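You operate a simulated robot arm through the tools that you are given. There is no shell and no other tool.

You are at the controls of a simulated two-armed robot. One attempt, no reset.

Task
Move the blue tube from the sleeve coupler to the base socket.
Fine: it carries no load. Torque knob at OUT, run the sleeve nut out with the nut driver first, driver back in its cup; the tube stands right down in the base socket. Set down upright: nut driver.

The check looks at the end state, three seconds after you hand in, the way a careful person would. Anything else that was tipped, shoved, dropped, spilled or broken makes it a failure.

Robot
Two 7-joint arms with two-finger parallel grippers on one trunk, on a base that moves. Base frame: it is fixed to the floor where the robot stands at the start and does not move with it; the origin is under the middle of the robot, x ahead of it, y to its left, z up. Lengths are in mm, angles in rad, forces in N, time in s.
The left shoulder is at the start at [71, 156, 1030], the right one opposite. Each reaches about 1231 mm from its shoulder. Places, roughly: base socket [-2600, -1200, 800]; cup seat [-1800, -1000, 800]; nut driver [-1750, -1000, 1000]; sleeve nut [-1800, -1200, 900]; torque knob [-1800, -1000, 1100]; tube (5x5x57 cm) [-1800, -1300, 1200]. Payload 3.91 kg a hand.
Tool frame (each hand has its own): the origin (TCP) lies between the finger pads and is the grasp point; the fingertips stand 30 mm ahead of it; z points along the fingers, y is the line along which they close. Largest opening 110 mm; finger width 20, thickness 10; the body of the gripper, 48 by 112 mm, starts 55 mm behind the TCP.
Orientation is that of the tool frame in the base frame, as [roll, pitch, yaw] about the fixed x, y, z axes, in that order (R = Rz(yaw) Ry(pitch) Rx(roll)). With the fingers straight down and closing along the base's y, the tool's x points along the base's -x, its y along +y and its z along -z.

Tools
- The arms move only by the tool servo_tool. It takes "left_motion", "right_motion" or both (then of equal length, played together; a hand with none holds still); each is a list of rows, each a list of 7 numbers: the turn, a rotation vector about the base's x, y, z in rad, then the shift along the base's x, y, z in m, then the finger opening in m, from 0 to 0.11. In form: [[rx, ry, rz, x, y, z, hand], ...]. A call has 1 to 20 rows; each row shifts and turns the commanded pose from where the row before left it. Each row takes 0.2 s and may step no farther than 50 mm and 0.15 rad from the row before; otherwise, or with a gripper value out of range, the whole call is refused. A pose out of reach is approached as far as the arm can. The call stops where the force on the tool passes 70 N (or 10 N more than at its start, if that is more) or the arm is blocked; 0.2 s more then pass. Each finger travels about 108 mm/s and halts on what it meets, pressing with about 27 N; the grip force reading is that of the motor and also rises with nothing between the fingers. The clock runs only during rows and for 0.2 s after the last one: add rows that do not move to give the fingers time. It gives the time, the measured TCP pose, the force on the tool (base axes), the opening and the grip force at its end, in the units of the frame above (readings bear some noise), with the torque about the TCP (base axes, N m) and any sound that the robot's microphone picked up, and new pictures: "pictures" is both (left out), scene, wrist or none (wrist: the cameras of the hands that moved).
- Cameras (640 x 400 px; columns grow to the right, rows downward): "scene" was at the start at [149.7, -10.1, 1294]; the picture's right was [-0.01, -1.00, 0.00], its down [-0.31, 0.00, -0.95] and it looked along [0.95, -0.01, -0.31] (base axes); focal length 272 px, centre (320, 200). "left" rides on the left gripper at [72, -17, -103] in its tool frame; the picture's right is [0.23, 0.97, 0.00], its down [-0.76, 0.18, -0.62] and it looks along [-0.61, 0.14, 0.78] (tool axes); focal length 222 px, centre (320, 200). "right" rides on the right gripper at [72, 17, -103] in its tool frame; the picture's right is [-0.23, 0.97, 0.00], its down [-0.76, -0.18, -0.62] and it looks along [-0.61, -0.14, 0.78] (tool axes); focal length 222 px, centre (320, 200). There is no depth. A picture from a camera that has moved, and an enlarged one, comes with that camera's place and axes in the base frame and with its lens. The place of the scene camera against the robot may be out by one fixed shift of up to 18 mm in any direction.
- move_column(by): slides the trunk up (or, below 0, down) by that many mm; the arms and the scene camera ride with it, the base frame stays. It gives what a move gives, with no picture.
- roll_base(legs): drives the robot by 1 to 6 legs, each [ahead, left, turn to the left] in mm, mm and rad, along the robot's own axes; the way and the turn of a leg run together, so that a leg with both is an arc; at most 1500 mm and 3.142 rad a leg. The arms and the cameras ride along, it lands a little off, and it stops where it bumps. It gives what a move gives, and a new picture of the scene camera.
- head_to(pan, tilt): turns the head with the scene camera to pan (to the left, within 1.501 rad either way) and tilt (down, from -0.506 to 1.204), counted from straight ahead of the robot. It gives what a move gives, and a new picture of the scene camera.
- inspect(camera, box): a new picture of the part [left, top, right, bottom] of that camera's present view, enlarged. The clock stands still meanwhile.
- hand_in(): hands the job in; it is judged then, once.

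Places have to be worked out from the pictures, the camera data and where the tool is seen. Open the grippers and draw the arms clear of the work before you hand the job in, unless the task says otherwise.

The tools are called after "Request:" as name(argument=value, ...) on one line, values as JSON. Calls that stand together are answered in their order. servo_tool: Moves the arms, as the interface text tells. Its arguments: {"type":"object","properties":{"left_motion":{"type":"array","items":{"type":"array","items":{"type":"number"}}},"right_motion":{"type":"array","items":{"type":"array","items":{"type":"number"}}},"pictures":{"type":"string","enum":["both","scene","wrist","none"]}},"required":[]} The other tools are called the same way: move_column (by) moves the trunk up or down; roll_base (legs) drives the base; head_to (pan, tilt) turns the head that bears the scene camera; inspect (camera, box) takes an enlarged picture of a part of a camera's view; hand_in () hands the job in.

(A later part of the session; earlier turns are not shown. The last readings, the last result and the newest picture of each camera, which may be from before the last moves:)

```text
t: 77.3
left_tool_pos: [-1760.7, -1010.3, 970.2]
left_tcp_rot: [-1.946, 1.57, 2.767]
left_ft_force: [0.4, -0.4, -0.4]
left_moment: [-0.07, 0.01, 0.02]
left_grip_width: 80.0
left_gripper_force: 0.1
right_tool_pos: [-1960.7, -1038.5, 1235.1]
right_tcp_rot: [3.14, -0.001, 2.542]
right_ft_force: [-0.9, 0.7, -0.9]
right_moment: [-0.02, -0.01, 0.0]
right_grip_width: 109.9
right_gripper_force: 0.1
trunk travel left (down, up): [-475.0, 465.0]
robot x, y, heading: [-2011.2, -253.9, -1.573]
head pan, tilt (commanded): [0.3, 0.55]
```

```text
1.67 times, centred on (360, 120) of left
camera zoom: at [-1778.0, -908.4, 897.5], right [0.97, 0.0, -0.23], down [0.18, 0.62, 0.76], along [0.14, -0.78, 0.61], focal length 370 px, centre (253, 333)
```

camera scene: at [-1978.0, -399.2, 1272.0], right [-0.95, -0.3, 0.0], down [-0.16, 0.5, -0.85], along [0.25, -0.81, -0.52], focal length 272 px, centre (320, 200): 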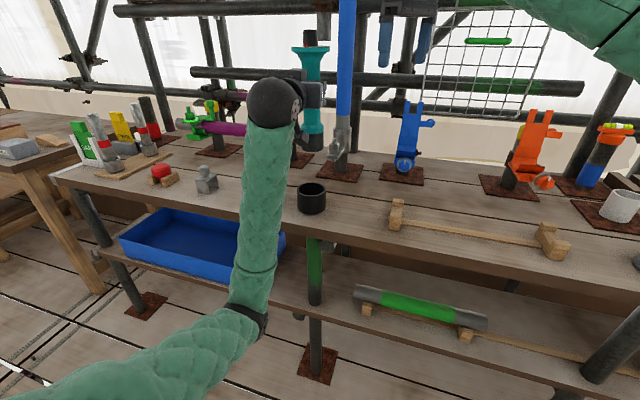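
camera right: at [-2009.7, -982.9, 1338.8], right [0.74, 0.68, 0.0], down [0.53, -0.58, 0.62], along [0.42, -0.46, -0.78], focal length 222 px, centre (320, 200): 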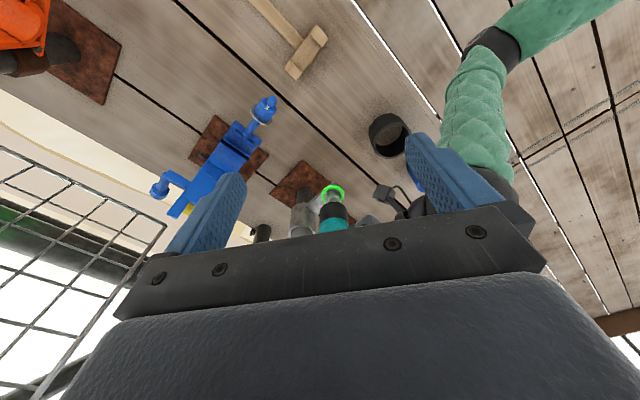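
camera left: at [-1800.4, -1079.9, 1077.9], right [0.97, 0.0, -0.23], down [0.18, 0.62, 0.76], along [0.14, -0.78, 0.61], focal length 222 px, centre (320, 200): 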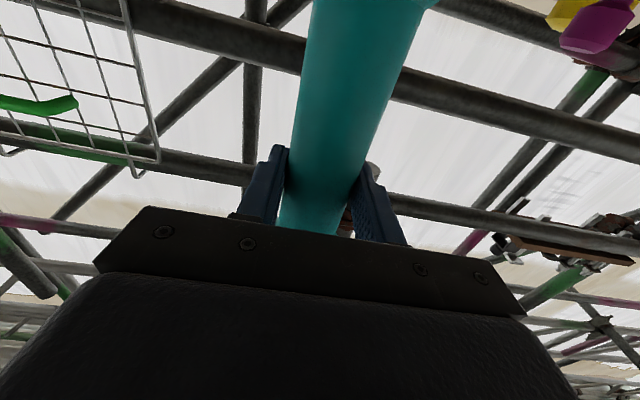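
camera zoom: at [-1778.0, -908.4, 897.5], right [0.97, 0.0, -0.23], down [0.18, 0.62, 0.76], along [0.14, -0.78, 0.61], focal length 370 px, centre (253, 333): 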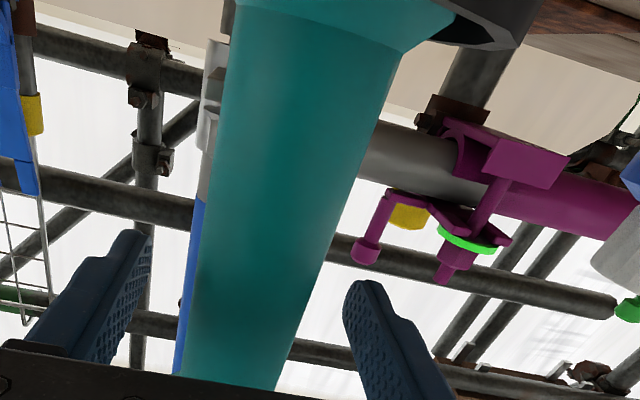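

The driver stands upright in its cup, free of the fingers, knob still at OUT. I'll back the left hand straight out 100 mm and draw the right hand away to the right for room.

Request:
servo_tool(left_motion=[[0, 0, 0, 0, 0.02, 0, 0.08], [0, 0, 0, 0, 0.03, 0, 0.08], [0, 0, 0, 0, 0.03, 0, 0.08], [0, 0, 0, 0, 0.03, 0, 0.09], [0, 0, 0, 0, 0, 0.04, 0.09], [0, 0, 0, 0, 0, 0, 0.09]], right_motion=[[0, 0, 0, -0.03, 0.03, 0, 0.11], [0, 0, 0, -0.03, 0.03, 0, 0.11], [0, 0, 0, -0.03, 0.03, 0, 0.11], [0, 0, 0, -0.03, 0.03, 0, 0.11], [0, 0, 0, -0.03, 0.03, 0, 0.11], [0, 0, 0, 0, 0, 0, 0.11]], pictures="both")

Request:
inspect(camera="scene", box=[270, 90, 370, 220])

```text
t: 78.7
left_tool_pos: [-1760.7, -908.1, 1010.8]
left_tcp_rot: [-1.864, 1.568, 2.848]
left_ft_force: [-0.4, 0.4, -0.7]
left_moment: [-0.03, 0.03, -0.02]
left_grip_width: 89.9
left_gripper_force: 0.1
left hand out of reach, approached as far as the arm can: row 5
right_tool_pos: [-2108.4, -886.6, 1235.5]
right_tcp_rot: [3.141, 0.0, 2.543]
right_ft_force: [0.4, -0.4, 0.3]
right_moment: [0.03, 0.05, -0.01]
right_grip_width: 110.1
right_gripper_force: 0.1
trunk travel left (down, up): [-475.0, 465.0]
robot x, y, heading: [-2011.7, -253.3, -1.57]
head pan, tilt (commanded): [0.3, 0.55]
camera scene: at [-1977.1, -398.3, 1272.1], right [-0.95, -0.3, 0.0], down [-0.16, 0.5, -0.85], along [0.25, -0.81, -0.52], focal length 272 px, centre (320, 200)
camera right: at [-2157.5, -831.2, 1338.6], right [0.74, 0.68, 0.0], down [0.53, -0.58, 0.62], along [0.42, -0.46, -0.78], focal length 222 px, centre (320, 200)
camera left: at [-1778.1, -805.7, 937.6], right [0.97, 0.0, -0.23], down [0.18, 0.62, 0.76], along [0.14, -0.78, 0.61], focal length 222 px, centre (320, 200)
```

scene: 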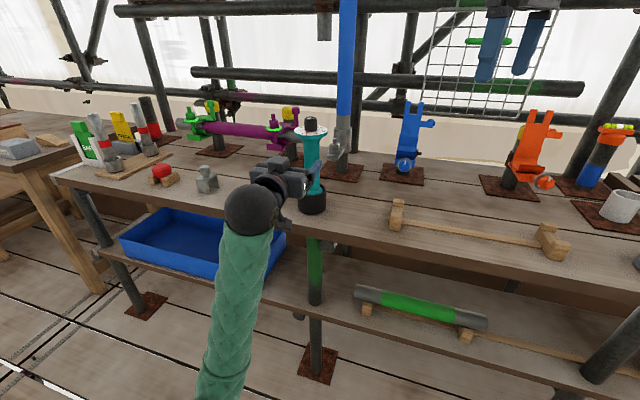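
right: 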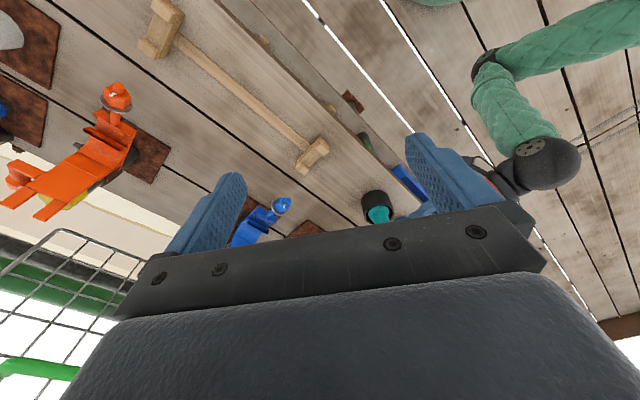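
left: 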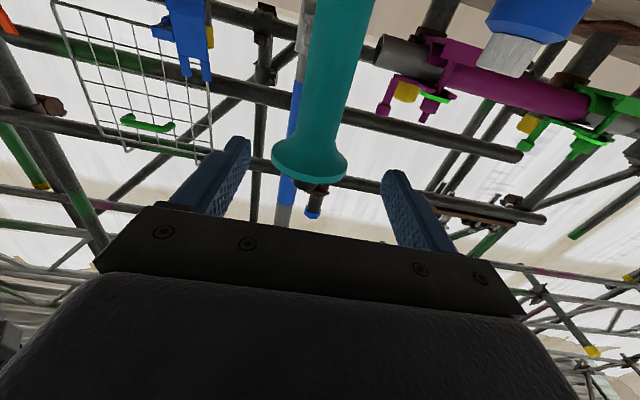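

```text
3.08 times, centred on (320, 155) of scene
camera zoom: at [-1977.1, -398.3, 1272.1], right [-0.95, -0.3, 0.0], down [-0.16, 0.5, -0.85], along [0.25, -0.81, -0.52], focal length 836 px, centre (320, 338)
```

zoom: 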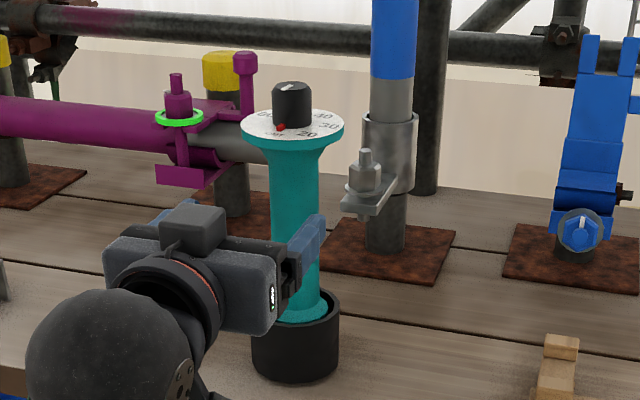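

The driver stands plumb and centred in its cup. The left forearm would pass low over it when reaching the tube, so I'll use the right arm for the tube: first fold the left hand back to its neutral downward pose and bring the right hand's yaw back to 1.57.

Request:
servo_tool(left_motion=[[0.1428, 0, 0, 0.006, 0.012, 0.01, 0.09], [0.1428, 0, 0, 0.006, 0.01, 0.016, 0.11], [0.1428, 0, 0, 0.006, 0.01, 0.016, 0.11], [0.1428, 0, 0, 0.006, 0.01, 0.016, 0.11], [0.1428, 0, 0, 0.006, 0.01, 0.016, 0.11], [0.1428, 0, 0, 0.006, 0.01, 0.016, 0.11], [0.1428, 0, 0, 0.006, 0.01, 0.016, 0.11], [0.1428, 0, 0, 0.006, 0.01, 0.016, 0.11], [0.1428, 0, 0, 0.006, 0.01, 0.016, 0.11], [0.1428, 0, 0, 0.006, 0.01, 0.016, 0.11], [0.1428, 0, 0, 0.006, 0.01, 0.016, 0.11], [0, 0, 0, 0, 0, 0, 0.11]], right_motion=[[0, 0, -0.1387, 0, 0, 0, 0.11], [0, 0, -0.1387, 0, 0, 0, 0.11], [0, 0, -0.1387, 0, 0, 0, 0.11], [0, 0, -0.1387, 0, 0, 0, 0.11], [0, 0, -0.1387, 0, 0, 0, 0.11], [0, 0, -0.1387, 0, 0, 0, 0.11], [0, 0, -0.1387, 0, 0, 0, 0.11], [0, 0, 0, 0, 0, 0, 0.11], [0, 0, 0, 0, 0, 0, 0.11], [0, 0, 0, 0, 0, 0, 0.11], [0, 0, 0, 0, 0, 0, 0.11], [0, 0, 0, 0, 0, 0, 0.11]], pictures="scene")

```text
t: 81.3
left_tool_pos: [-1694.4, -806.5, 1181.5]
left_tcp_rot: [-3.141, -0.004, 1.575]
left_ft_force: [-0.2, -0.7, 0.2]
left_moment: [0.02, 0.0, -0.01]
left_grip_width: 110.4
left_gripper_force: 0.0
left hand out of reach, approached as far as the arm can: row 1
right_tool_pos: [-2110.6, -889.1, 1233.6]
right_tcp_rot: [-3.141, -0.001, 1.572]
right_ft_force: [-0.6, -0.2, -0.8]
right_moment: [0.06, -0.01, -0.02]
right_grip_width: 109.9
right_gripper_force: 0.1
trunk travel left (down, up): [-475.0, 465.0]
robot x, y, heading: [-2010.4, -252.2, -1.57]
head pan, tilt (commanded): [0.3, 0.55]
camera scene: at [-1977.8, -398.9, 1272.0], right [-0.95, -0.3, 0.0], down [-0.16, 0.5, -0.85], along [0.25, -0.81, -0.52], focal length 272 px, centre (320, 200)
```

scene: 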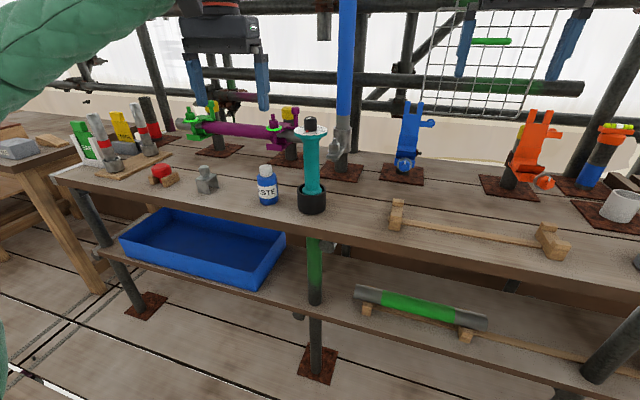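

Both hands are neutral. Now I'll swing the right hand up to point horizontally at the bench, rising to about z = 1290.

Request:
servo_tool(right_motion=[[-0.1428, 0, 0, 0, 0, 0.005, 0.11], [-0.1428, 0, 0, 0, 0, 0.005, 0.11], [-0.1428, 0, 0, 0, 0, 0.005, 0.11], [-0.1428, 0, 0, 0, 0, 0.005, 0.11], [-0.1428, 0, 0, 0, 0, 0.005, 0.11], [-0.1428, 0, 0, 0, 0, 0.005, 0.11], [-0.1428, 0, 0, 0, 0, 0.005, 0.11], [-0.1428, 0, 0, 0, 0, 0.005, 0.11], [-0.1428, 0, 0, 0, 0, 0.005, 0.11], [-0.1428, 0, 0, 0, 0, 0.005, 0.11], [-0.1428, 0, 0, 0, 0, 0.005, 0.11], [0, 0, 0, 0, 0, 0, 0.11]], pictures="both")

```text
t: 83.9
left_tool_pos: [-1695.5, -806.2, 1182.1]
left_tcp_rot: [3.141, 0.0, 1.571]
left_ft_force: [-0.7, -0.7, 1.0]
left_moment: [-0.06, -0.01, 0.04]
left_grip_width: 110.2
left_gripper_force: 0.0
right_tool_pos: [-2111.7, -888.2, 1290.0]
right_tcp_rot: [-0.39, 1.569, -1.962]
right_ft_force: [0.3, -0.4, -0.3]
right_moment: [-0.01, 0.03, -0.02]
right_grip_width: 110.3
right_gripper_force: 0.0
trunk travel left (down, up): [-475.0, 465.0]
robot x, y, heading: [-2009.0, -254.7, -1.564]
head pan, tilt (commanded): [0.3, 0.55]
camera scene: at [-1977.9, -398.0, 1272.2], right [-0.95, -0.3, 0.0], down [-0.16, 0.5, -0.85], along [0.25, -0.81, -0.52], focal length 272 px, centre (320, 200)
camera right: at [-2093.9, -784.3, 1217.3], right [0.97, 0.0, 0.23], down [-0.18, 0.62, 0.76], along [-0.14, -0.78, 0.61], focal length 222 px, centre (320, 200)
```

scene: 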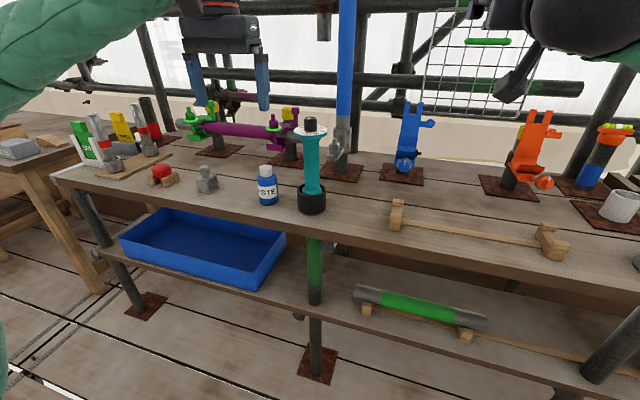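
right: 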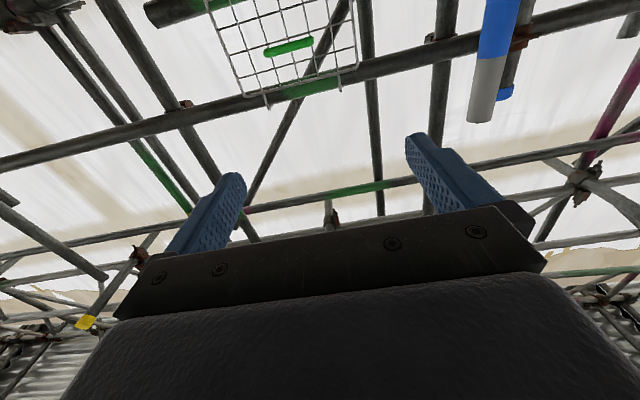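

The tube axis from this view is again about (-1782, -1294), with its top at z ≈ 1472, so its foot is at about 902. I'll drive 118 mm forward so the right arm reaches both the tube and the socket comfortably.

Request:
roll_base(legs=[[118, 0, 0]])

Request:
head_to(pan=0.1, tilt=0.3)

```text
t: 85.2
left_tool_pos: [-1694.0, -925.0, 1180.8]
left_tcp_rot: [3.14, -0.002, 1.577]
left_ft_force: [-0.4, -0.4, 0.0]
left_moment: [0.03, 0.0, -0.01]
left_grip_width: 109.9
left_gripper_force: 0.0
right_tool_pos: [-2109.1, -1008.3, 1288.4]
right_tcp_rot: [-3.051, 1.57, 1.666]
right_ft_force: [0.0, -0.6, 0.7]
right_moment: [-0.01, -0.01, 0.02]
right_grip_width: 110.1
right_gripper_force: 0.0
trunk travel left (down, up): [-475.0, 465.0]
robot x, y, heading: [-2013.0, -373.6, -1.565]
head pan, tilt (commanded): [0.3, 0.55]
camera scene: at [-1977.2, -517.3, 1271.9], right [-0.95, -0.3, 0.0], down [-0.16, 0.5, -0.85], along [0.26, -0.81, -0.52], focal length 272 px, centre (320, 200)
```

scene: 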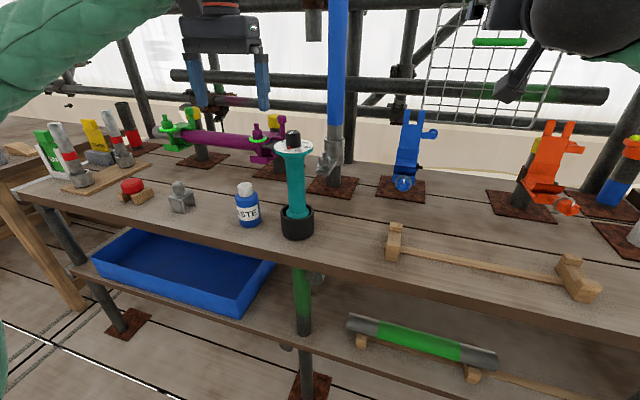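

```text
t: 85.9
left_tool_pos: [-1694.3, -922.1, 1182.0]
left_tcp_rot: [3.141, 0.0, 1.575]
left_ft_force: [-0.1, 0.3, 0.7]
left_moment: [0.01, 0.0, -0.01]
left_grip_width: 110.3
left_gripper_force: 0.1
right_tool_pos: [-2109.6, -1005.6, 1289.3]
right_tcp_rot: [-2.829, 1.57, 1.886]
right_ft_force: [0.7, 0.0, 0.4]
right_moment: [0.02, -0.03, 0.0]
right_grip_width: 110.0
right_gripper_force: 0.1
trunk travel left (down, up): [-475.0, 465.0]
robot x, y, heading: [-2013.1, -369.1, -1.565]
head pan, tilt (commanded): [0.099, 0.3]
camera scene: at [-1994.4, -522.4, 1295.1], right [-0.99, -0.1, 0.0], down [-0.03, 0.29, -0.95], along [0.1, -0.95, -0.3], focal length 272 px, centre (320, 200)
```

scene: 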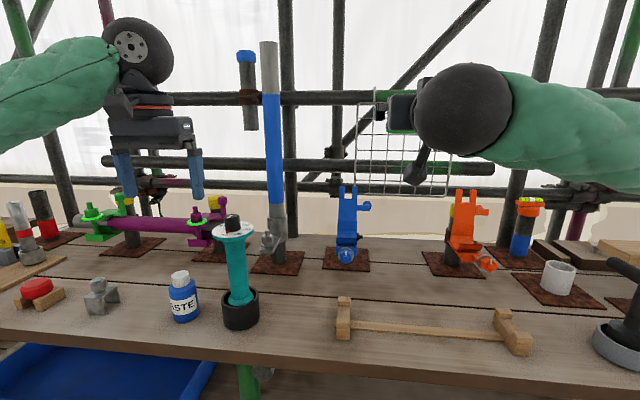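

Before bringing the right hand across I'll draw the left hand further left and back, then move the right hand forward and across to stand in front of the tube at z ≈ 1290.

Request:
servo_tool(left_motion=[[0, 0, 0, 0.033, 0.03, 0, 0.11], [0, 0, 0, 0.033, 0.03, 0, 0.11], [0, 0, 0, 0.033, 0.03, 0, 0.11], [0, 0, 0, 0.033, 0.03, 0, 0.11], [0, 0, 0, 0, 0, 0, 0.11], [0, 0, 0, 0, 0, 0, 0.11], [0, 0, 0, 0, 0, 0, 0.11], [0, 0, 0, 0, 0, 0, 0.11], [0, 0, 0, 0, 0, 0, 0.11], [0, 0, 0, 0, 0, 0, 0.11], [0, 0, 0, 0, 0, 0, 0.11]], right_motion=[[0, 0, 0, 0, -0.048, 0, 0.11], [0, 0, 0, 0, -0.048, 0, 0.11], [0, 0, 0, 0, -0.048, 0, 0.11], [0, 0, 0, 0.047, 0, 0, 0.11], [0, 0, 0, 0.047, 0, 0, 0.11], [0, 0, 0, 0.047, 0, 0, 0.11], [0, 0, 0, 0.047, 0, 0, 0.11], [0, 0, 0, 0.047, 0, 0, 0.11], [0, 0, 0, 0.047, 0, 0, 0.11], [0, 0, 0, 0.045, 0, 0, 0.11], [0, 0, 0, 0, 0, 0, 0.11]], pictures="both")

```text
t: 88.3
left_tool_pos: [-1564.4, -799.7, 1180.2]
left_tcp_rot: [3.141, -0.003, 1.576]
left_ft_force: [0.5, -0.2, 0.5]
left_moment: [0.01, -0.02, 0.0]
left_grip_width: 110.1
left_gripper_force: 0.1
right_tool_pos: [-1781.8, -1149.0, 1290.8]
right_tcp_rot: [2.844, 1.57, 1.274]
right_ft_force: [-0.7, -0.1, 0.2]
right_moment: [0.02, -0.01, -0.03]
right_grip_width: 110.1
right_gripper_force: 0.1
trunk travel left (down, up): [-475.0, 465.0]
robot x, y, heading: [-2010.9, -367.7, -1.566]
head pan, tilt (commanded): [0.099, 0.3]
camera scene: at [-1995.4, -523.3, 1295.0], right [-0.99, -0.1, 0.0], down [-0.03, 0.29, -0.95], along [0.1, -0.95, -0.3], focal length 272 px, centre (320, 200)
camera right: at [-1765.3, -1044.5, 1218.4], right [0.97, 0.0, 0.23], down [-0.18, 0.62, 0.76], along [-0.14, -0.78, 0.61], focal length 222 px, centre (320, 200)
camera left: at [-1581.5, -729.0, 1284.3], right [0.97, 0.23, 0.0], down [0.18, -0.76, 0.62], along [0.15, -0.61, -0.78], focal length 222 px, centre (320, 200)
```

scene: 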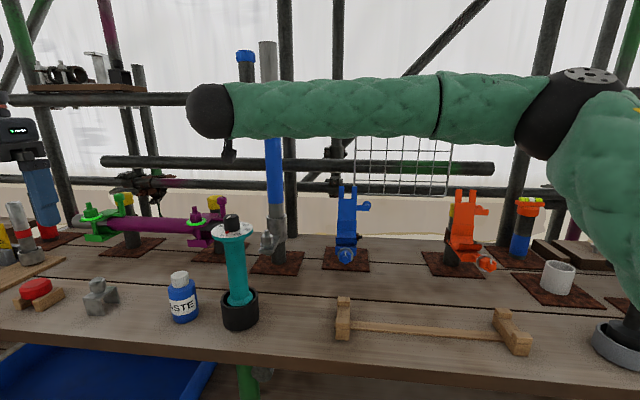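
right: 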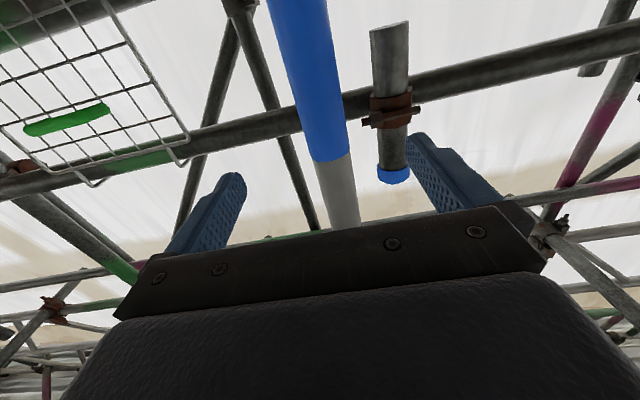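
left: 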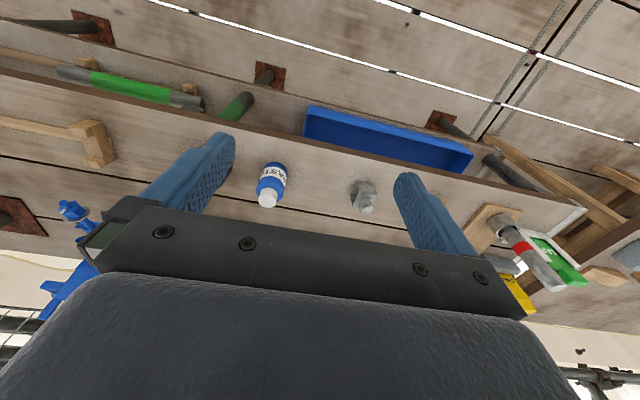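

The tube axis is at about (-1780, -1294.5) and lies between the fingers. I'll advance 139 mm so the pads straddle it.

Request:
servo_tool(right_motion=[[0, 0, 0, 0.0015, -0.045, 0, 0.11], [0, 0, 0, 0, -0.045, 0, 0.11], [0, 0, 0, 0, -0.035, 0, 0.11], [0, 0, 0, 0, -0.014, 0, 0.11], [0, 0, 0, 0, 0, 0, 0.11]], pictures="both")

Request:
inspect(camera="scene", box=[170, 20, 370, 300])

```text
t: 89.5
left_tool_pos: [-1561.9, -799.5, 1181.1]
left_tcp_rot: [3.14, 0.001, 1.577]
left_ft_force: [-0.6, -0.3, -0.6]
left_moment: [-0.01, 0.01, 0.01]
left_grip_width: 109.9
left_gripper_force: 0.1
right_tool_pos: [-1780.6, -1287.9, 1291.3]
right_tcp_rot: [0.394, 1.568, -1.174]
right_ft_force: [0.0, 0.4, 0.4]
right_moment: [0.01, -0.02, -0.03]
right_grip_width: 109.7
right_gripper_force: 0.1
trunk travel left (down, up): [-475.0, 465.0]
robot x, y, heading: [-2007.1, -369.5, -1.567]
head pan, tilt (commanded): [0.099, 0.3]
camera scene: at [-1994.3, -522.6, 1295.1], right [-0.99, -0.1, 0.0], down [-0.03, 0.29, -0.96], along [0.1, -0.95, -0.3], focal length 272 px, centre (320, 200)
camera right: at [-1763.6, -1183.2, 1219.3], right [0.97, 0.0, 0.23], down [-0.18, 0.62, 0.76], along [-0.14, -0.78, 0.61], focal length 222 px, centre (320, 200)
```

scene: 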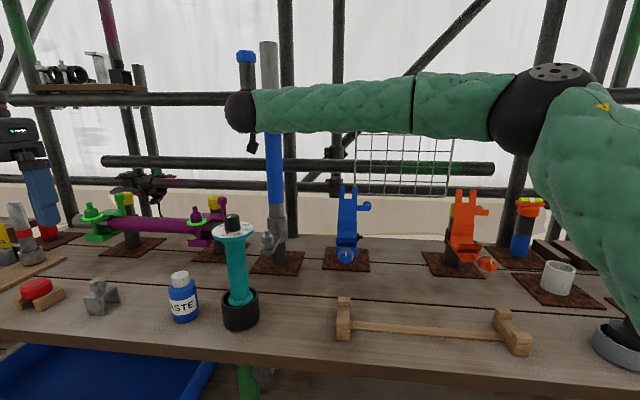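
right: 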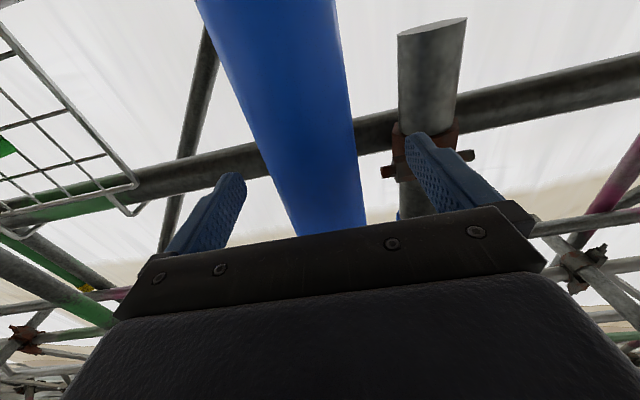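

```text
1.43 times, centred on (270, 160) of scene
camera zoom: at [-1994.3, -522.6, 1295.1], right [-0.99, -0.1, 0.0], down [-0.03, 0.29, -0.96], along [0.1, -0.95, -0.3], focal length 388 px, centre (391, 257)
```

zoom: 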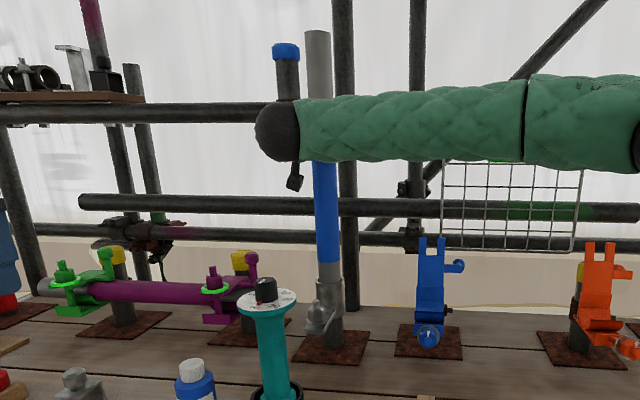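

The tube stands between the pads. I'll close on it.

Request:
servo_tool(right_motion=[[0, 0, 0, 0, 0, 0, 0.07], [0, 0, 0, 0, 0, 0, 0.03], [0, 0, 0, 0, 0, 0, 0.03], [0, 0, 0, 0, 0, 0, 0.03]], pictures="wrist")

```text
t: 90.5
left_tool_pos: [-1562.6, -799.6, 1181.1]
left_tcp_rot: [-3.141, -0.001, 1.577]
left_ft_force: [0.6, -0.4, 0.2]
left_moment: [0.02, 0.02, -0.01]
left_grip_width: 110.0
left_gripper_force: 0.1
right_tool_pos: [-1781.3, -1286.2, 1292.8]
right_tcp_rot: [-2.695, 1.57, 2.019]
right_ft_force: [0.0, 0.2, 0.2]
right_moment: [0.02, 0.02, 0.01]
right_grip_width: 47.8
right_gripper_force: 26.8
trunk travel left (down, up): [-475.0, 465.0]
robot x, y, heading: [-2010.6, -370.7, -1.567]
head pan, tilt (commanded): [0.099, 0.3]
camera right: at [-1763.6, -1183.0, 1219.2], right [0.97, 0.0, 0.23], down [-0.18, 0.62, 0.76], along [-0.14, -0.78, 0.61], focal length 222 px, centre (320, 200)
```

right: 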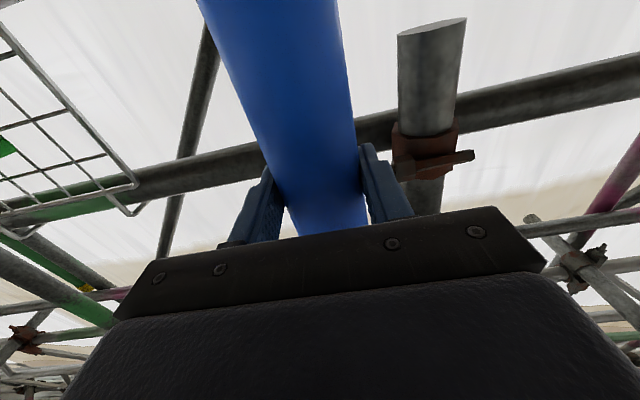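

Gripped at 47.8 mm with no side load. I'll lift 20 mm gently and watch the force to see that the sleeve lets it go.

Request:
servo_tool(right_motion=[[0, 0, 0, 0, 0, 0.004, 0.03], [0, 0, 0, 0, 0, 0.006, 0.03], [0, 0, 0, 0, 0, 0.01, 0.03], [0, 0, 0, 0, 0, 0, 0.03]], pictures="none")

Request:
inspect(camera="scene", box=[220, 20, 320, 290])

```text
t: 91.5
left_tool_pos: [-1562.9, -800.5, 1179.1]
left_tcp_rot: [-3.141, -0.002, 1.576]
left_ft_force: [-0.7, -0.7, 1.0]
left_moment: [-0.01, 0.01, 0.0]
left_grip_width: 109.8
left_gripper_force: 0.1
right_tool_pos: [-1780.9, -1290.7, 1308.9]
right_tcp_rot: [-2.774, 1.569, 1.944]
right_ft_force: [0.1, 0.3, -9.1]
right_moment: [0.07, 0.0, 0.0]
right_grip_width: 48.0
right_gripper_force: 26.9
trunk travel left (down, up): [-475.0, 465.0]
robot x, y, heading: [-2011.3, -369.2, -1.564]
head pan, tilt (commanded): [0.099, 0.3]
```

```text
1.48 times, centred on (270, 155) of scene
camera zoom: at [-1994.1, -523.6, 1294.9], right [-0.99, -0.1, 0.0], down [-0.03, 0.3, -0.95], along [0.1, -0.95, -0.3], focal length 402 px, centre (394, 267)
```

zoom: 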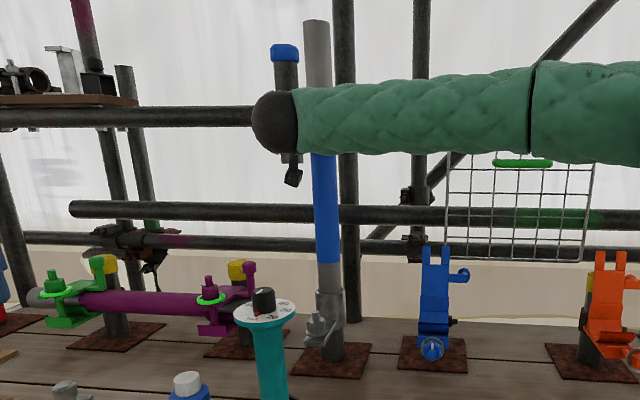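

The tube lifts freely (about 9 N) and its blue band rose with the hand. I'll lift it a further 95 mm, to clear the sleeve, and check.

Request:
servo_tool(right_motion=[[0, 0, 0, 0, 0, 0.015, 0.03], [0, 0, 0, 0, 0, 0.025, 0.03], [0, 0, 0, 0, 0, 0.03, 0.03], [0, 0, 0, 0, 0, 0.025, 0.03], [0, 0, 0, 0, 0, 0, 0.03]], pictures="scene")

Request:
inspect(camera="scene", box=[220, 20, 320, 290])

```text
t: 92.7
left_tool_pos: [-1562.5, -800.1, 1180.5]
left_tcp_rot: [-3.142, -0.001, 1.574]
left_ft_force: [-0.3, -0.1, 0.5]
left_moment: [0.01, -0.03, 0.01]
left_grip_width: 109.8
left_gripper_force: 0.0
right_tool_pos: [-1781.3, -1292.3, 1404.8]
right_tcp_rot: [-2.897, 1.569, 1.817]
right_ft_force: [-0.1, -0.3, -8.8]
right_moment: [0.05, -0.03, 0.01]
right_grip_width: 48.1
right_gripper_force: 26.5
trunk travel left (down, up): [-475.0, 465.0]
robot x, y, heading: [-2012.8, -372.4, -1.567]
head pan, tilt (commanded): [0.099, 0.3]
camera scene: at [-1994.0, -524.0, 1294.9], right [-0.99, -0.1, 0.0], down [-0.03, 0.3, -0.95], along [0.1, -0.95, -0.3], focal length 272 px, centre (320, 200)
```

scene: 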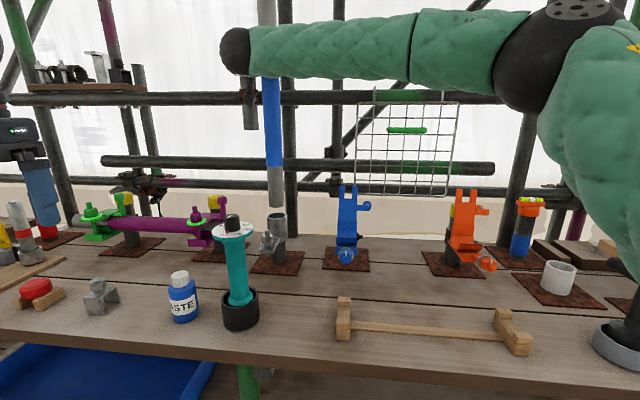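

```text
1.48 times, centred on (270, 155) of scene
camera zoom: at [-1994.0, -524.0, 1294.9], right [-0.99, -0.1, 0.0], down [-0.03, 0.3, -0.95], along [0.1, -0.95, -0.3], focal length 402 px, centre (394, 267)
```

zoom: 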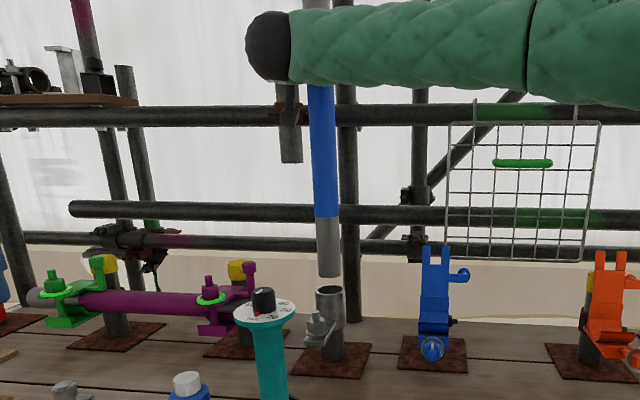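

The tube's foot (z ≈ 1020) is clear of the sleeve. I'll raise it 60 mm more and draw it out diagonally toward (-1865, -1110), passing clear of the driver.

Request:
servo_tool(right_motion=[[0, 0, 0, 0, 0, 0.03, 0.03], [0, 0, 0, 0, 0, 0.03, 0.03], [0, 0, 0, -0.013, 0.03, 0, 0.03], [0, 0, 0, -0.015, 0.03, 0, 0.03], [0, 0, 0, -0.015, 0.03, 0, 0.03], [0, 0, 0, -0.015, 0.03, 0, 0.03], [0, 0, 0, -0.015, 0.03, 0, 0.03], [0, 0, 0, -0.015, 0.03, 0, 0.03], [0, 0, 0, 0, 0, 0, 0.03]], pictures="scene")

Request:
inspect(camera="scene", box=[500, 180, 640, 340])

```text
t: 94.7
left_tool_pos: [-1561.4, -800.9, 1179.4]
left_tcp_rot: [-3.141, -0.001, 1.575]
left_ft_force: [1.2, 0.6, -0.2]
left_moment: [0.03, -0.02, -0.02]
left_grip_width: 109.8
left_gripper_force: 0.1
right_tool_pos: [-1866.1, -1108.7, 1465.0]
right_tcp_rot: [-2.498, 1.567, 2.216]
right_ft_force: [-0.5, -1.5, -9.7]
right_moment: [0.04, 0.0, -0.01]
right_grip_width: 48.2
right_gripper_force: 27.1
trunk travel left (down, up): [-475.0, 465.0]
robot x, y, heading: [-2008.1, -369.8, -1.563]
head pan, tilt (commanded): [0.099, 0.3]
camera scene: at [-1993.3, -524.0, 1294.9], right [-0.99, -0.1, 0.0], down [-0.03, 0.3, -0.95], along [0.1, -0.95, -0.3], focal length 272 px, centre (320, 200)
```

scene: 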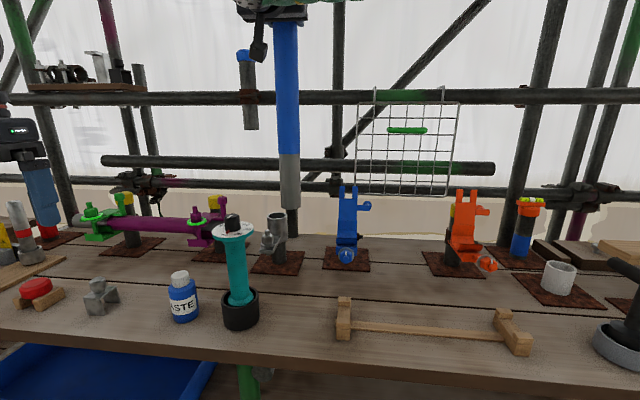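

```text
2.50 times, centred on (570, 260) of scene
camera zoom: at [-1993.3, -524.0, 1294.9], right [-0.99, -0.1, 0.0], down [-0.03, 0.3, -0.95], along [0.1, -0.95, -0.3], focal length 679 px, centre (-305, 50)
```

zoom: 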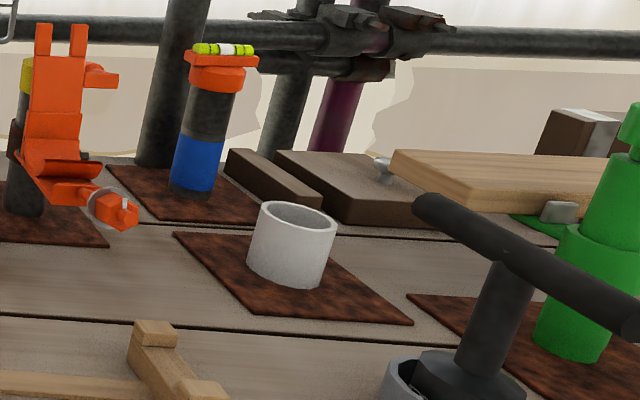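

The tube hangs clear with its foot at about z = 1082. The base socket (pale cup) is at roughly (-2605, -1256) with its rim near z = 877. I'll drive 500 mm to the right so both arms can work around the socket.

Request:
roll_base(legs=[[0, -500, 0]])

Request:
head_to(pan=-0.1, tilt=0.45)

```text
t: 97.7
left_tool_pos: [-2065.1, -801.5, 1179.2]
left_tcp_rot: [3.142, -0.001, 1.581]
left_ft_force: [0.2, -0.5, 0.3]
left_moment: [0.04, 0.0, 0.01]
left_grip_width: 109.9
left_gripper_force: 0.0
right_tool_pos: [-2368.9, -1111.3, 1465.5]
right_tcp_rot: [3.098, 1.569, 1.537]
right_ft_force: [-0.9, -0.6, -8.8]
right_moment: [0.07, 0.03, -0.01]
right_grip_width: 48.3
right_gripper_force: 27.2
trunk travel left (down, up): [-475.0, 465.0]
robot x, y, heading: [-2511.7, -374.4, -1.557]
head pan, tilt (commanded): [0.099, 0.3]
camera scene: at [-2498.1, -527.3, 1295.0], right [-0.99, -0.11, 0.0], down [-0.03, 0.29, -0.95], along [0.11, -0.95, -0.3], focal length 272 px, centre (320, 200)
```

scene: 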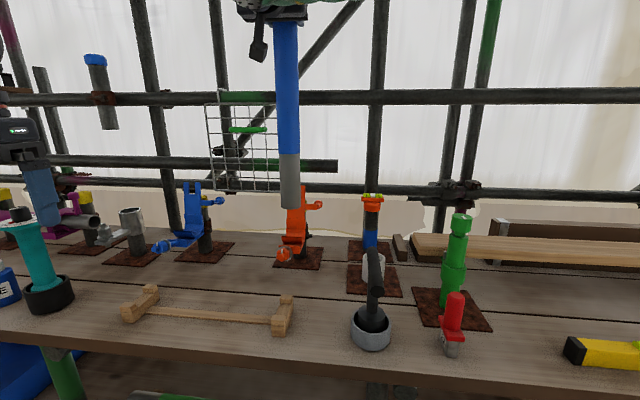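

```text
t: 98.4
left_tool_pos: [-2064.5, -802.1, 1179.7]
left_tcp_rot: [-3.14, -0.003, 1.58]
left_ft_force: [0.1, 0.8, -0.6]
left_moment: [0.0, 0.0, -0.04]
left_grip_width: 110.0
left_gripper_force: 0.1
right_tool_pos: [-2365.9, -1110.9, 1465.9]
right_tcp_rot: [-2.61, 1.57, 2.111]
right_ft_force: [0.0, 0.6, -8.8]
right_moment: [0.08, 0.0, 0.01]
right_grip_width: 47.9
right_gripper_force: 26.7
trunk travel left (down, up): [-475.0, 465.0]
robot x, y, heading: [-2516.9, -374.9, -1.563]
head pan, tilt (commanded): [-0.099, 0.45]
camera scene: at [-2515.6, -526.2, 1281.1], right [-1.0, 0.09, 0.0], down [0.04, 0.43, -0.9], along [-0.08, -0.9, -0.44], focal length 272 px, centre (320, 200)
```

scene: 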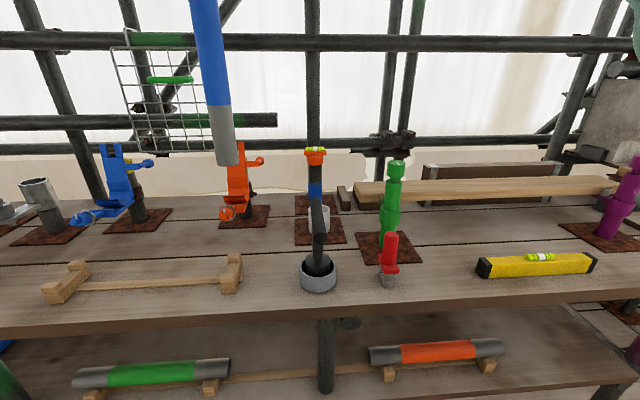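

From here the T-handled tool stands in front of the socket. I'll zoom in to get a second bearing on the socket.

Request:
inspect(camera="scene", box=[280, 140, 360, 300])

Request:
inspect(camera="scene", box=[290, 190, 350, 250])

```text
2.50 times, centred on (320, 220) of scene
camera zoom: at [-2515.6, -526.2, 1281.1], right [-1.0, 0.09, 0.0], down [0.04, 0.43, -0.9], along [-0.08, -0.9, -0.44], focal length 679 px, centre (320, 150)
```

zoom: 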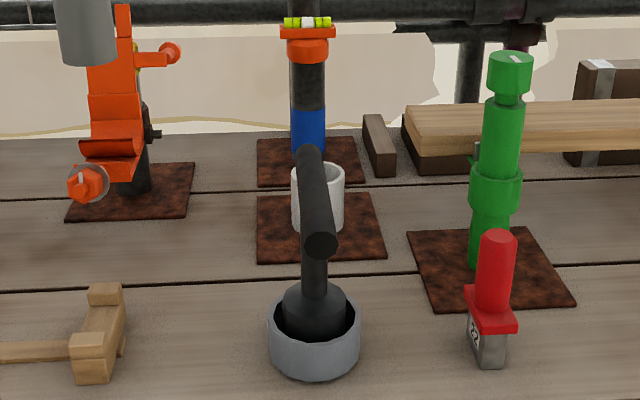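

```text
6.67 times, centred on (320, 220) of scene
camera zoom: at [-2515.6, -526.2, 1281.1], right [-1.0, 0.09, 0.0], down [0.04, 0.43, -0.9], along [-0.08, -0.9, -0.44], focal length 1811 px, centre (320, 67)
```

zoom: 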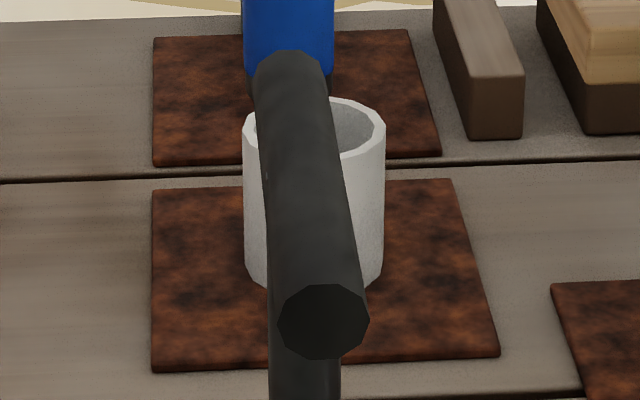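

Intersecting the two views puts the socket at about (-2583, -1237) with its rim near z = 894; bore about 57 mm for the 48 mm tube. I'll carry the tube over it at height (tube axis is about 8 mm ahead of the TCP).

Request:
servo_tool(right_motion=[[0, 0, 0, -0.036, -0.0195, 0, 0.03], [0, 0, 0, -0.036, -0.0195, 0, 0.03], [0, 0, 0, -0.036, -0.0195, 0, 0.03], [0, 0, 0, -0.036, -0.0195, 0, 0.03], [0, 0, 0, -0.036, -0.0195, 0, 0.03], [0, 0, 0, -0.036, -0.0195, 0, 0.03], [0, 0, 0, 0, 0, 0, 0.03]], pictures="scene")

Request:
inspect(camera="scene", box=[270, 50, 370, 300])

```text
t: 100.0
left_tool_pos: [-2063.3, -802.2, 1179.3]
left_tcp_rot: [-3.141, 0.0, 1.58]
left_ft_force: [-0.3, 0.7, 0.7]
left_moment: [-0.02, -0.01, -0.03]
left_grip_width: 109.9
left_gripper_force: 0.0
right_tool_pos: [-2580.4, -1226.0, 1463.2]
right_tcp_rot: [-1.935, 1.568, 2.786]
right_ft_force: [1.1, 0.7, -9.2]
right_moment: [0.08, -0.03, -0.02]
right_grip_width: 48.3
right_gripper_force: 27.3
trunk travel left (down, up): [-475.0, 465.0]
robot x, y, heading: [-2516.0, -378.0, -1.562]
head pan, tilt (commanded): [-0.099, 0.45]
camera scene: at [-2514.8, -525.7, 1281.2], right [-1.0, 0.09, 0.0], down [0.04, 0.43, -0.9], along [-0.08, -0.9, -0.44], focal length 272 px, centre (320, 200)
```

scene: 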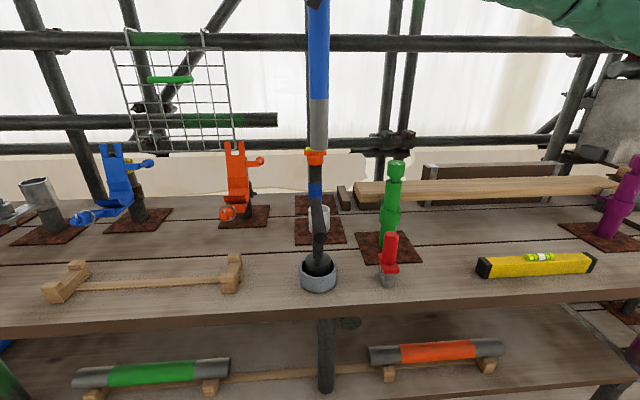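

```text
1.60 times, centred on (320, 175) of scene
camera zoom: at [-2514.8, -525.7, 1281.2], right [-1.0, 0.09, 0.0], down [0.04, 0.43, -0.9], along [-0.08, -0.9, -0.44], focal length 435 px, centre (320, 240)
```

zoom: 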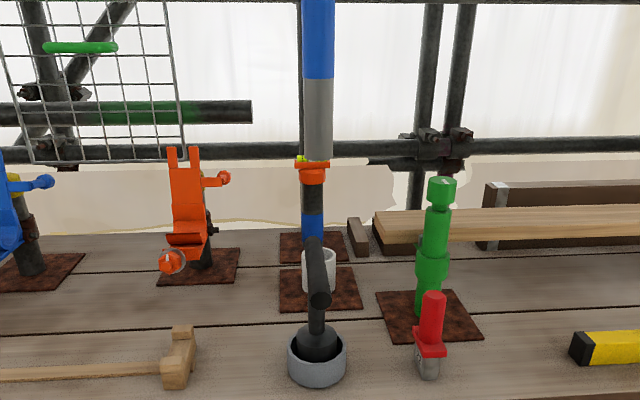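

The tube is now above the socket, aligned in x as far as this view tells. I'll bring the left hand round to look diagonally from the left, at about (-2400, -1085, 1230) with yaw 0.6.

Request:
servo_tool(left_motion=[[0, 0, -0.097, -0.0337, -0.0283, 0.005, 0.11], [0, 0, -0.097, -0.0337, -0.0283, 0.005, 0.11], [0, 0, -0.097, -0.0337, -0.0283, 0.005, 0.11], [0, 0, -0.097, -0.0337, -0.0283, 0.005, 0.11], [0, 0, -0.097, -0.0337, -0.0283, 0.005, 0.11], [0, 0, -0.097, -0.0337, -0.0283, 0.005, 0.11], [0, 0, -0.097, -0.0337, -0.0283, 0.005, 0.11], [0, 0, -0.097, -0.0337, -0.0283, 0.005, 0.11], [0, 0, -0.097, -0.0337, -0.0283, 0.005, 0.11], [0, 0, -0.097, -0.0337, -0.0283, 0.005, 0.11], [0, 0, 0, 0, 0, 0, 0.11]], pictures="both")

Request:
inspect(camera="left", box=[220, 90, 400, 240])

```text
t: 102.4
left_tool_pos: [-2403.0, -1086.0, 1229.5]
left_tcp_rot: [-3.138, -0.001, 0.611]
left_ft_force: [0.7, 1.1, 0.0]
left_moment: [-0.01, 0.0, 0.01]
left_grip_width: 109.9
left_gripper_force: 0.0
right_tool_pos: [-2580.8, -1224.7, 1465.6]
right_tcp_rot: [-2.284, 1.569, 2.437]
right_ft_force: [-0.2, 0.0, -9.4]
right_moment: [0.07, -0.02, -0.03]
right_grip_width: 48.2
right_gripper_force: 26.6
trunk travel left (down, up): [-475.0, 465.0]
robot x, y, heading: [-2514.6, -375.6, -1.562]
head pan, tilt (commanded): [-0.099, 0.45]
camera scene: at [-2515.3, -525.8, 1281.2], right [-1.0, 0.09, 0.0], down [0.04, 0.43, -0.9], along [-0.08, -0.9, -0.44], focal length 272 px, centre (320, 200)
camera left: at [-2352.1, -1032.2, 1332.5], right [0.74, -0.67, 0.0], down [-0.52, -0.58, 0.62], along [-0.42, -0.46, -0.78], focal length 222 px, centre (320, 200)
```

scene: 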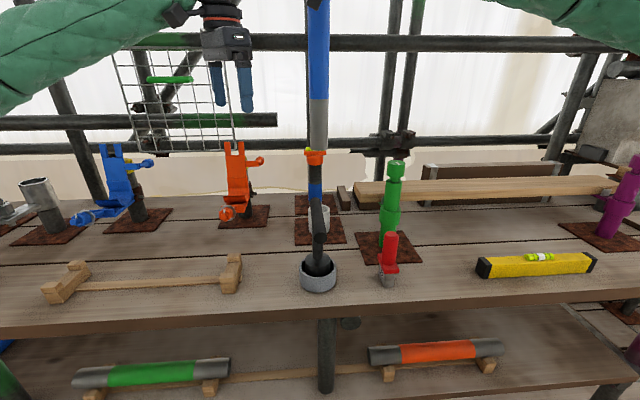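
left: 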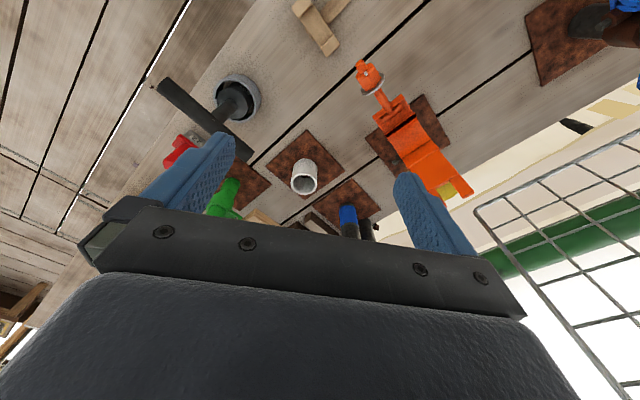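

```text
2.67 times, centred on (310, 165) of left
camera zoom: at [-2352.1, -1032.2, 1332.5], right [0.74, -0.67, 0.0], down [-0.52, -0.58, 0.62], along [-0.42, -0.46, -0.78], focal length 592 px, centre (347, 293)
```

zoom: 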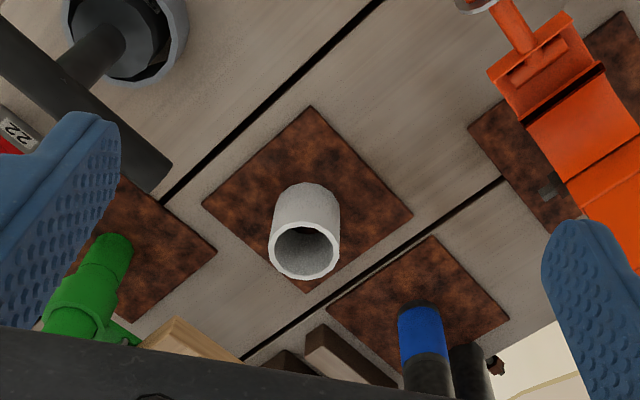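

From the left-hand view the socket rim is at about (-2583, -1231.5, 896), within 3 mm of where the tube axis hangs. I'll correct (-2.4, +1.3) mm and lower 150 mm, leaving the foot about 35 mm above the rim.

Request:
servo_tool(right_motion=[[0, 0, 0, -0.0024, 0.0013, -0.01, 0.03], [0, 0, 0, 0, 0, -0.035, 0.03], [0, 0, 0, 0, 0, -0.035, 0.03], [0, 0, 0, 0, 0, -0.035, 0.03], [0, 0, 0, 0, 0, -0.035, 0.03], [0, 0, 0, 0, 0, 0, 0.03]], pictures="scene")

Request:
inspect(camera="left", box=[260, 140, 350, 240])

Request:
inspect(camera="scene", box=[280, 50, 360, 260])

```text
t: 103.8
left_tool_pos: [-2402.9, -1086.2, 1229.3]
left_tcp_rot: [3.141, 0.0, 0.611]
left_ft_force: [0.2, 0.4, -0.6]
left_moment: [0.01, 0.0, -0.01]
left_grip_width: 110.2
left_gripper_force: 0.0
right_tool_pos: [-2584.6, -1227.2, 1313.2]
right_tcp_rot: [-3.124, 1.57, 1.598]
right_ft_force: [-0.8, 1.0, -9.7]
right_moment: [0.11, -0.01, 0.01]
right_grip_width: 48.1
right_gripper_force: 26.8
trunk travel left (down, up): [-475.0, 465.0]
robot x, y, heading: [-2513.5, -374.5, -1.559]
head pan, tilt (commanded): [-0.099, 0.45]
camera scene: at [-2516.1, -525.7, 1281.2], right [-1.0, 0.09, 0.0], down [0.04, 0.43, -0.9], along [-0.08, -0.9, -0.44], focal length 272 px, centre (320, 200)
```

scene: 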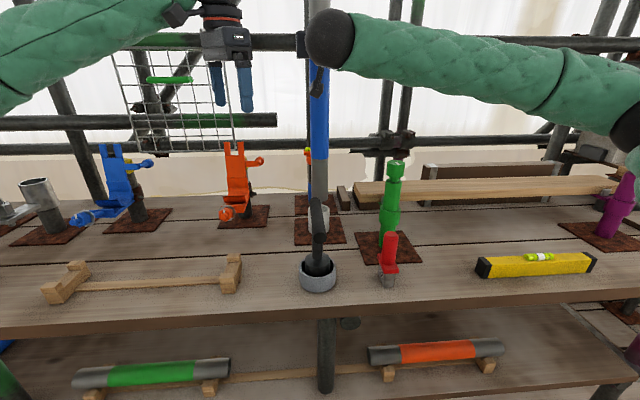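

```text
4.00 times, centred on (305, 190) of left
camera zoom: at [-2353.1, -1031.7, 1332.8], right [0.75, -0.67, 0.0], down [-0.52, -0.58, 0.62], along [-0.42, -0.46, -0.78], focal length 888 px, centre (380, 240)
```

zoom: 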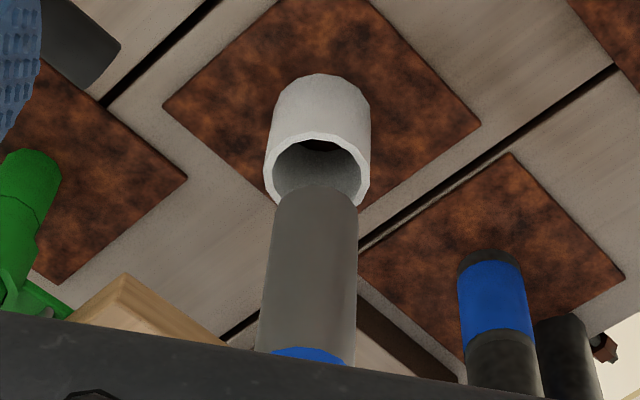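

```text
1.90 times, centred on (320, 155) of scene
camera zoom: at [-2516.1, -525.7, 1281.2], right [-1.0, 0.09, 0.0], down [0.04, 0.43, -0.9], along [-0.08, -0.9, -0.44], focal length 518 px, centre (320, 286)
```

zoom: 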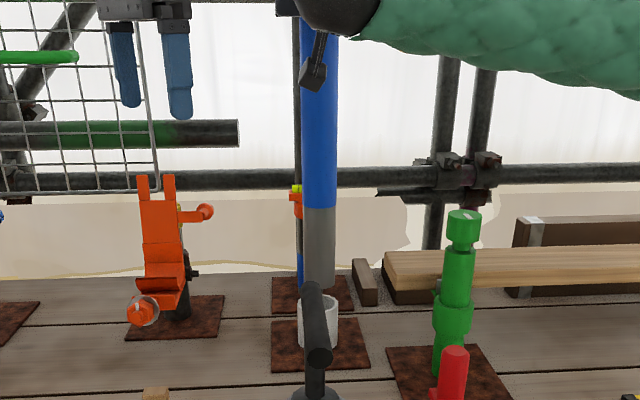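

The left view shows the tube centred over the socket to within about half a millimetre. I'll zoom the scene view to check the other direction.

Request:
inspect(camera="scene", box=[295, 150, 345, 245])

Request:
inspect(camera="scene", box=[300, 180, 340, 235])

```text
4.21 times, centred on (320, 198) of scene
camera zoom: at [-2516.1, -525.7, 1281.2], right [-1.0, 0.09, 0.0], down [0.04, 0.43, -0.9], along [-0.08, -0.9, -0.44], focal length 1144 px, centre (320, 210)
```

zoom: 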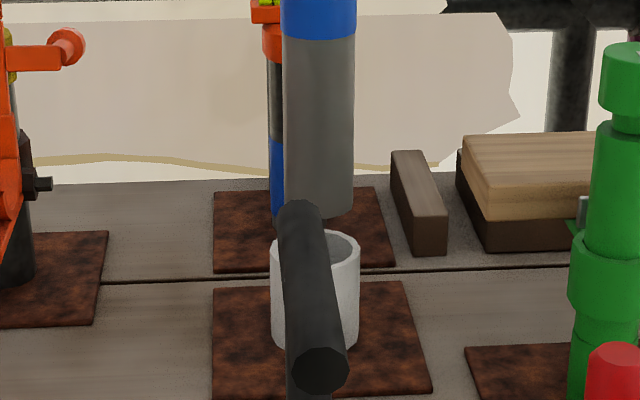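

```text
7.27 times, centred on (320, 208) of scene
camera zoom: at [-2516.1, -525.7, 1281.2], right [-1.0, 0.09, 0.0], down [0.04, 0.43, -0.9], along [-0.08, -0.9, -0.44], focal length 1976 px, centre (320, 146)
```

zoom: 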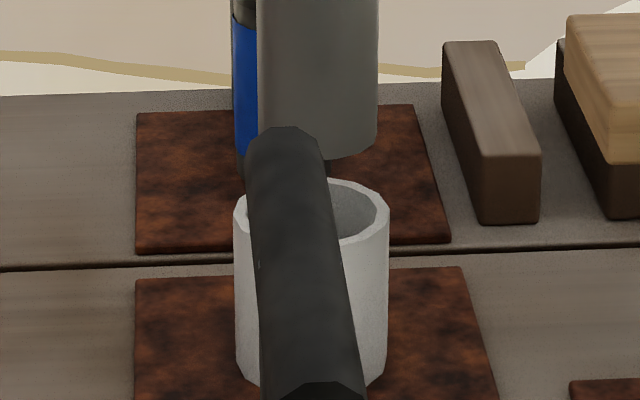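

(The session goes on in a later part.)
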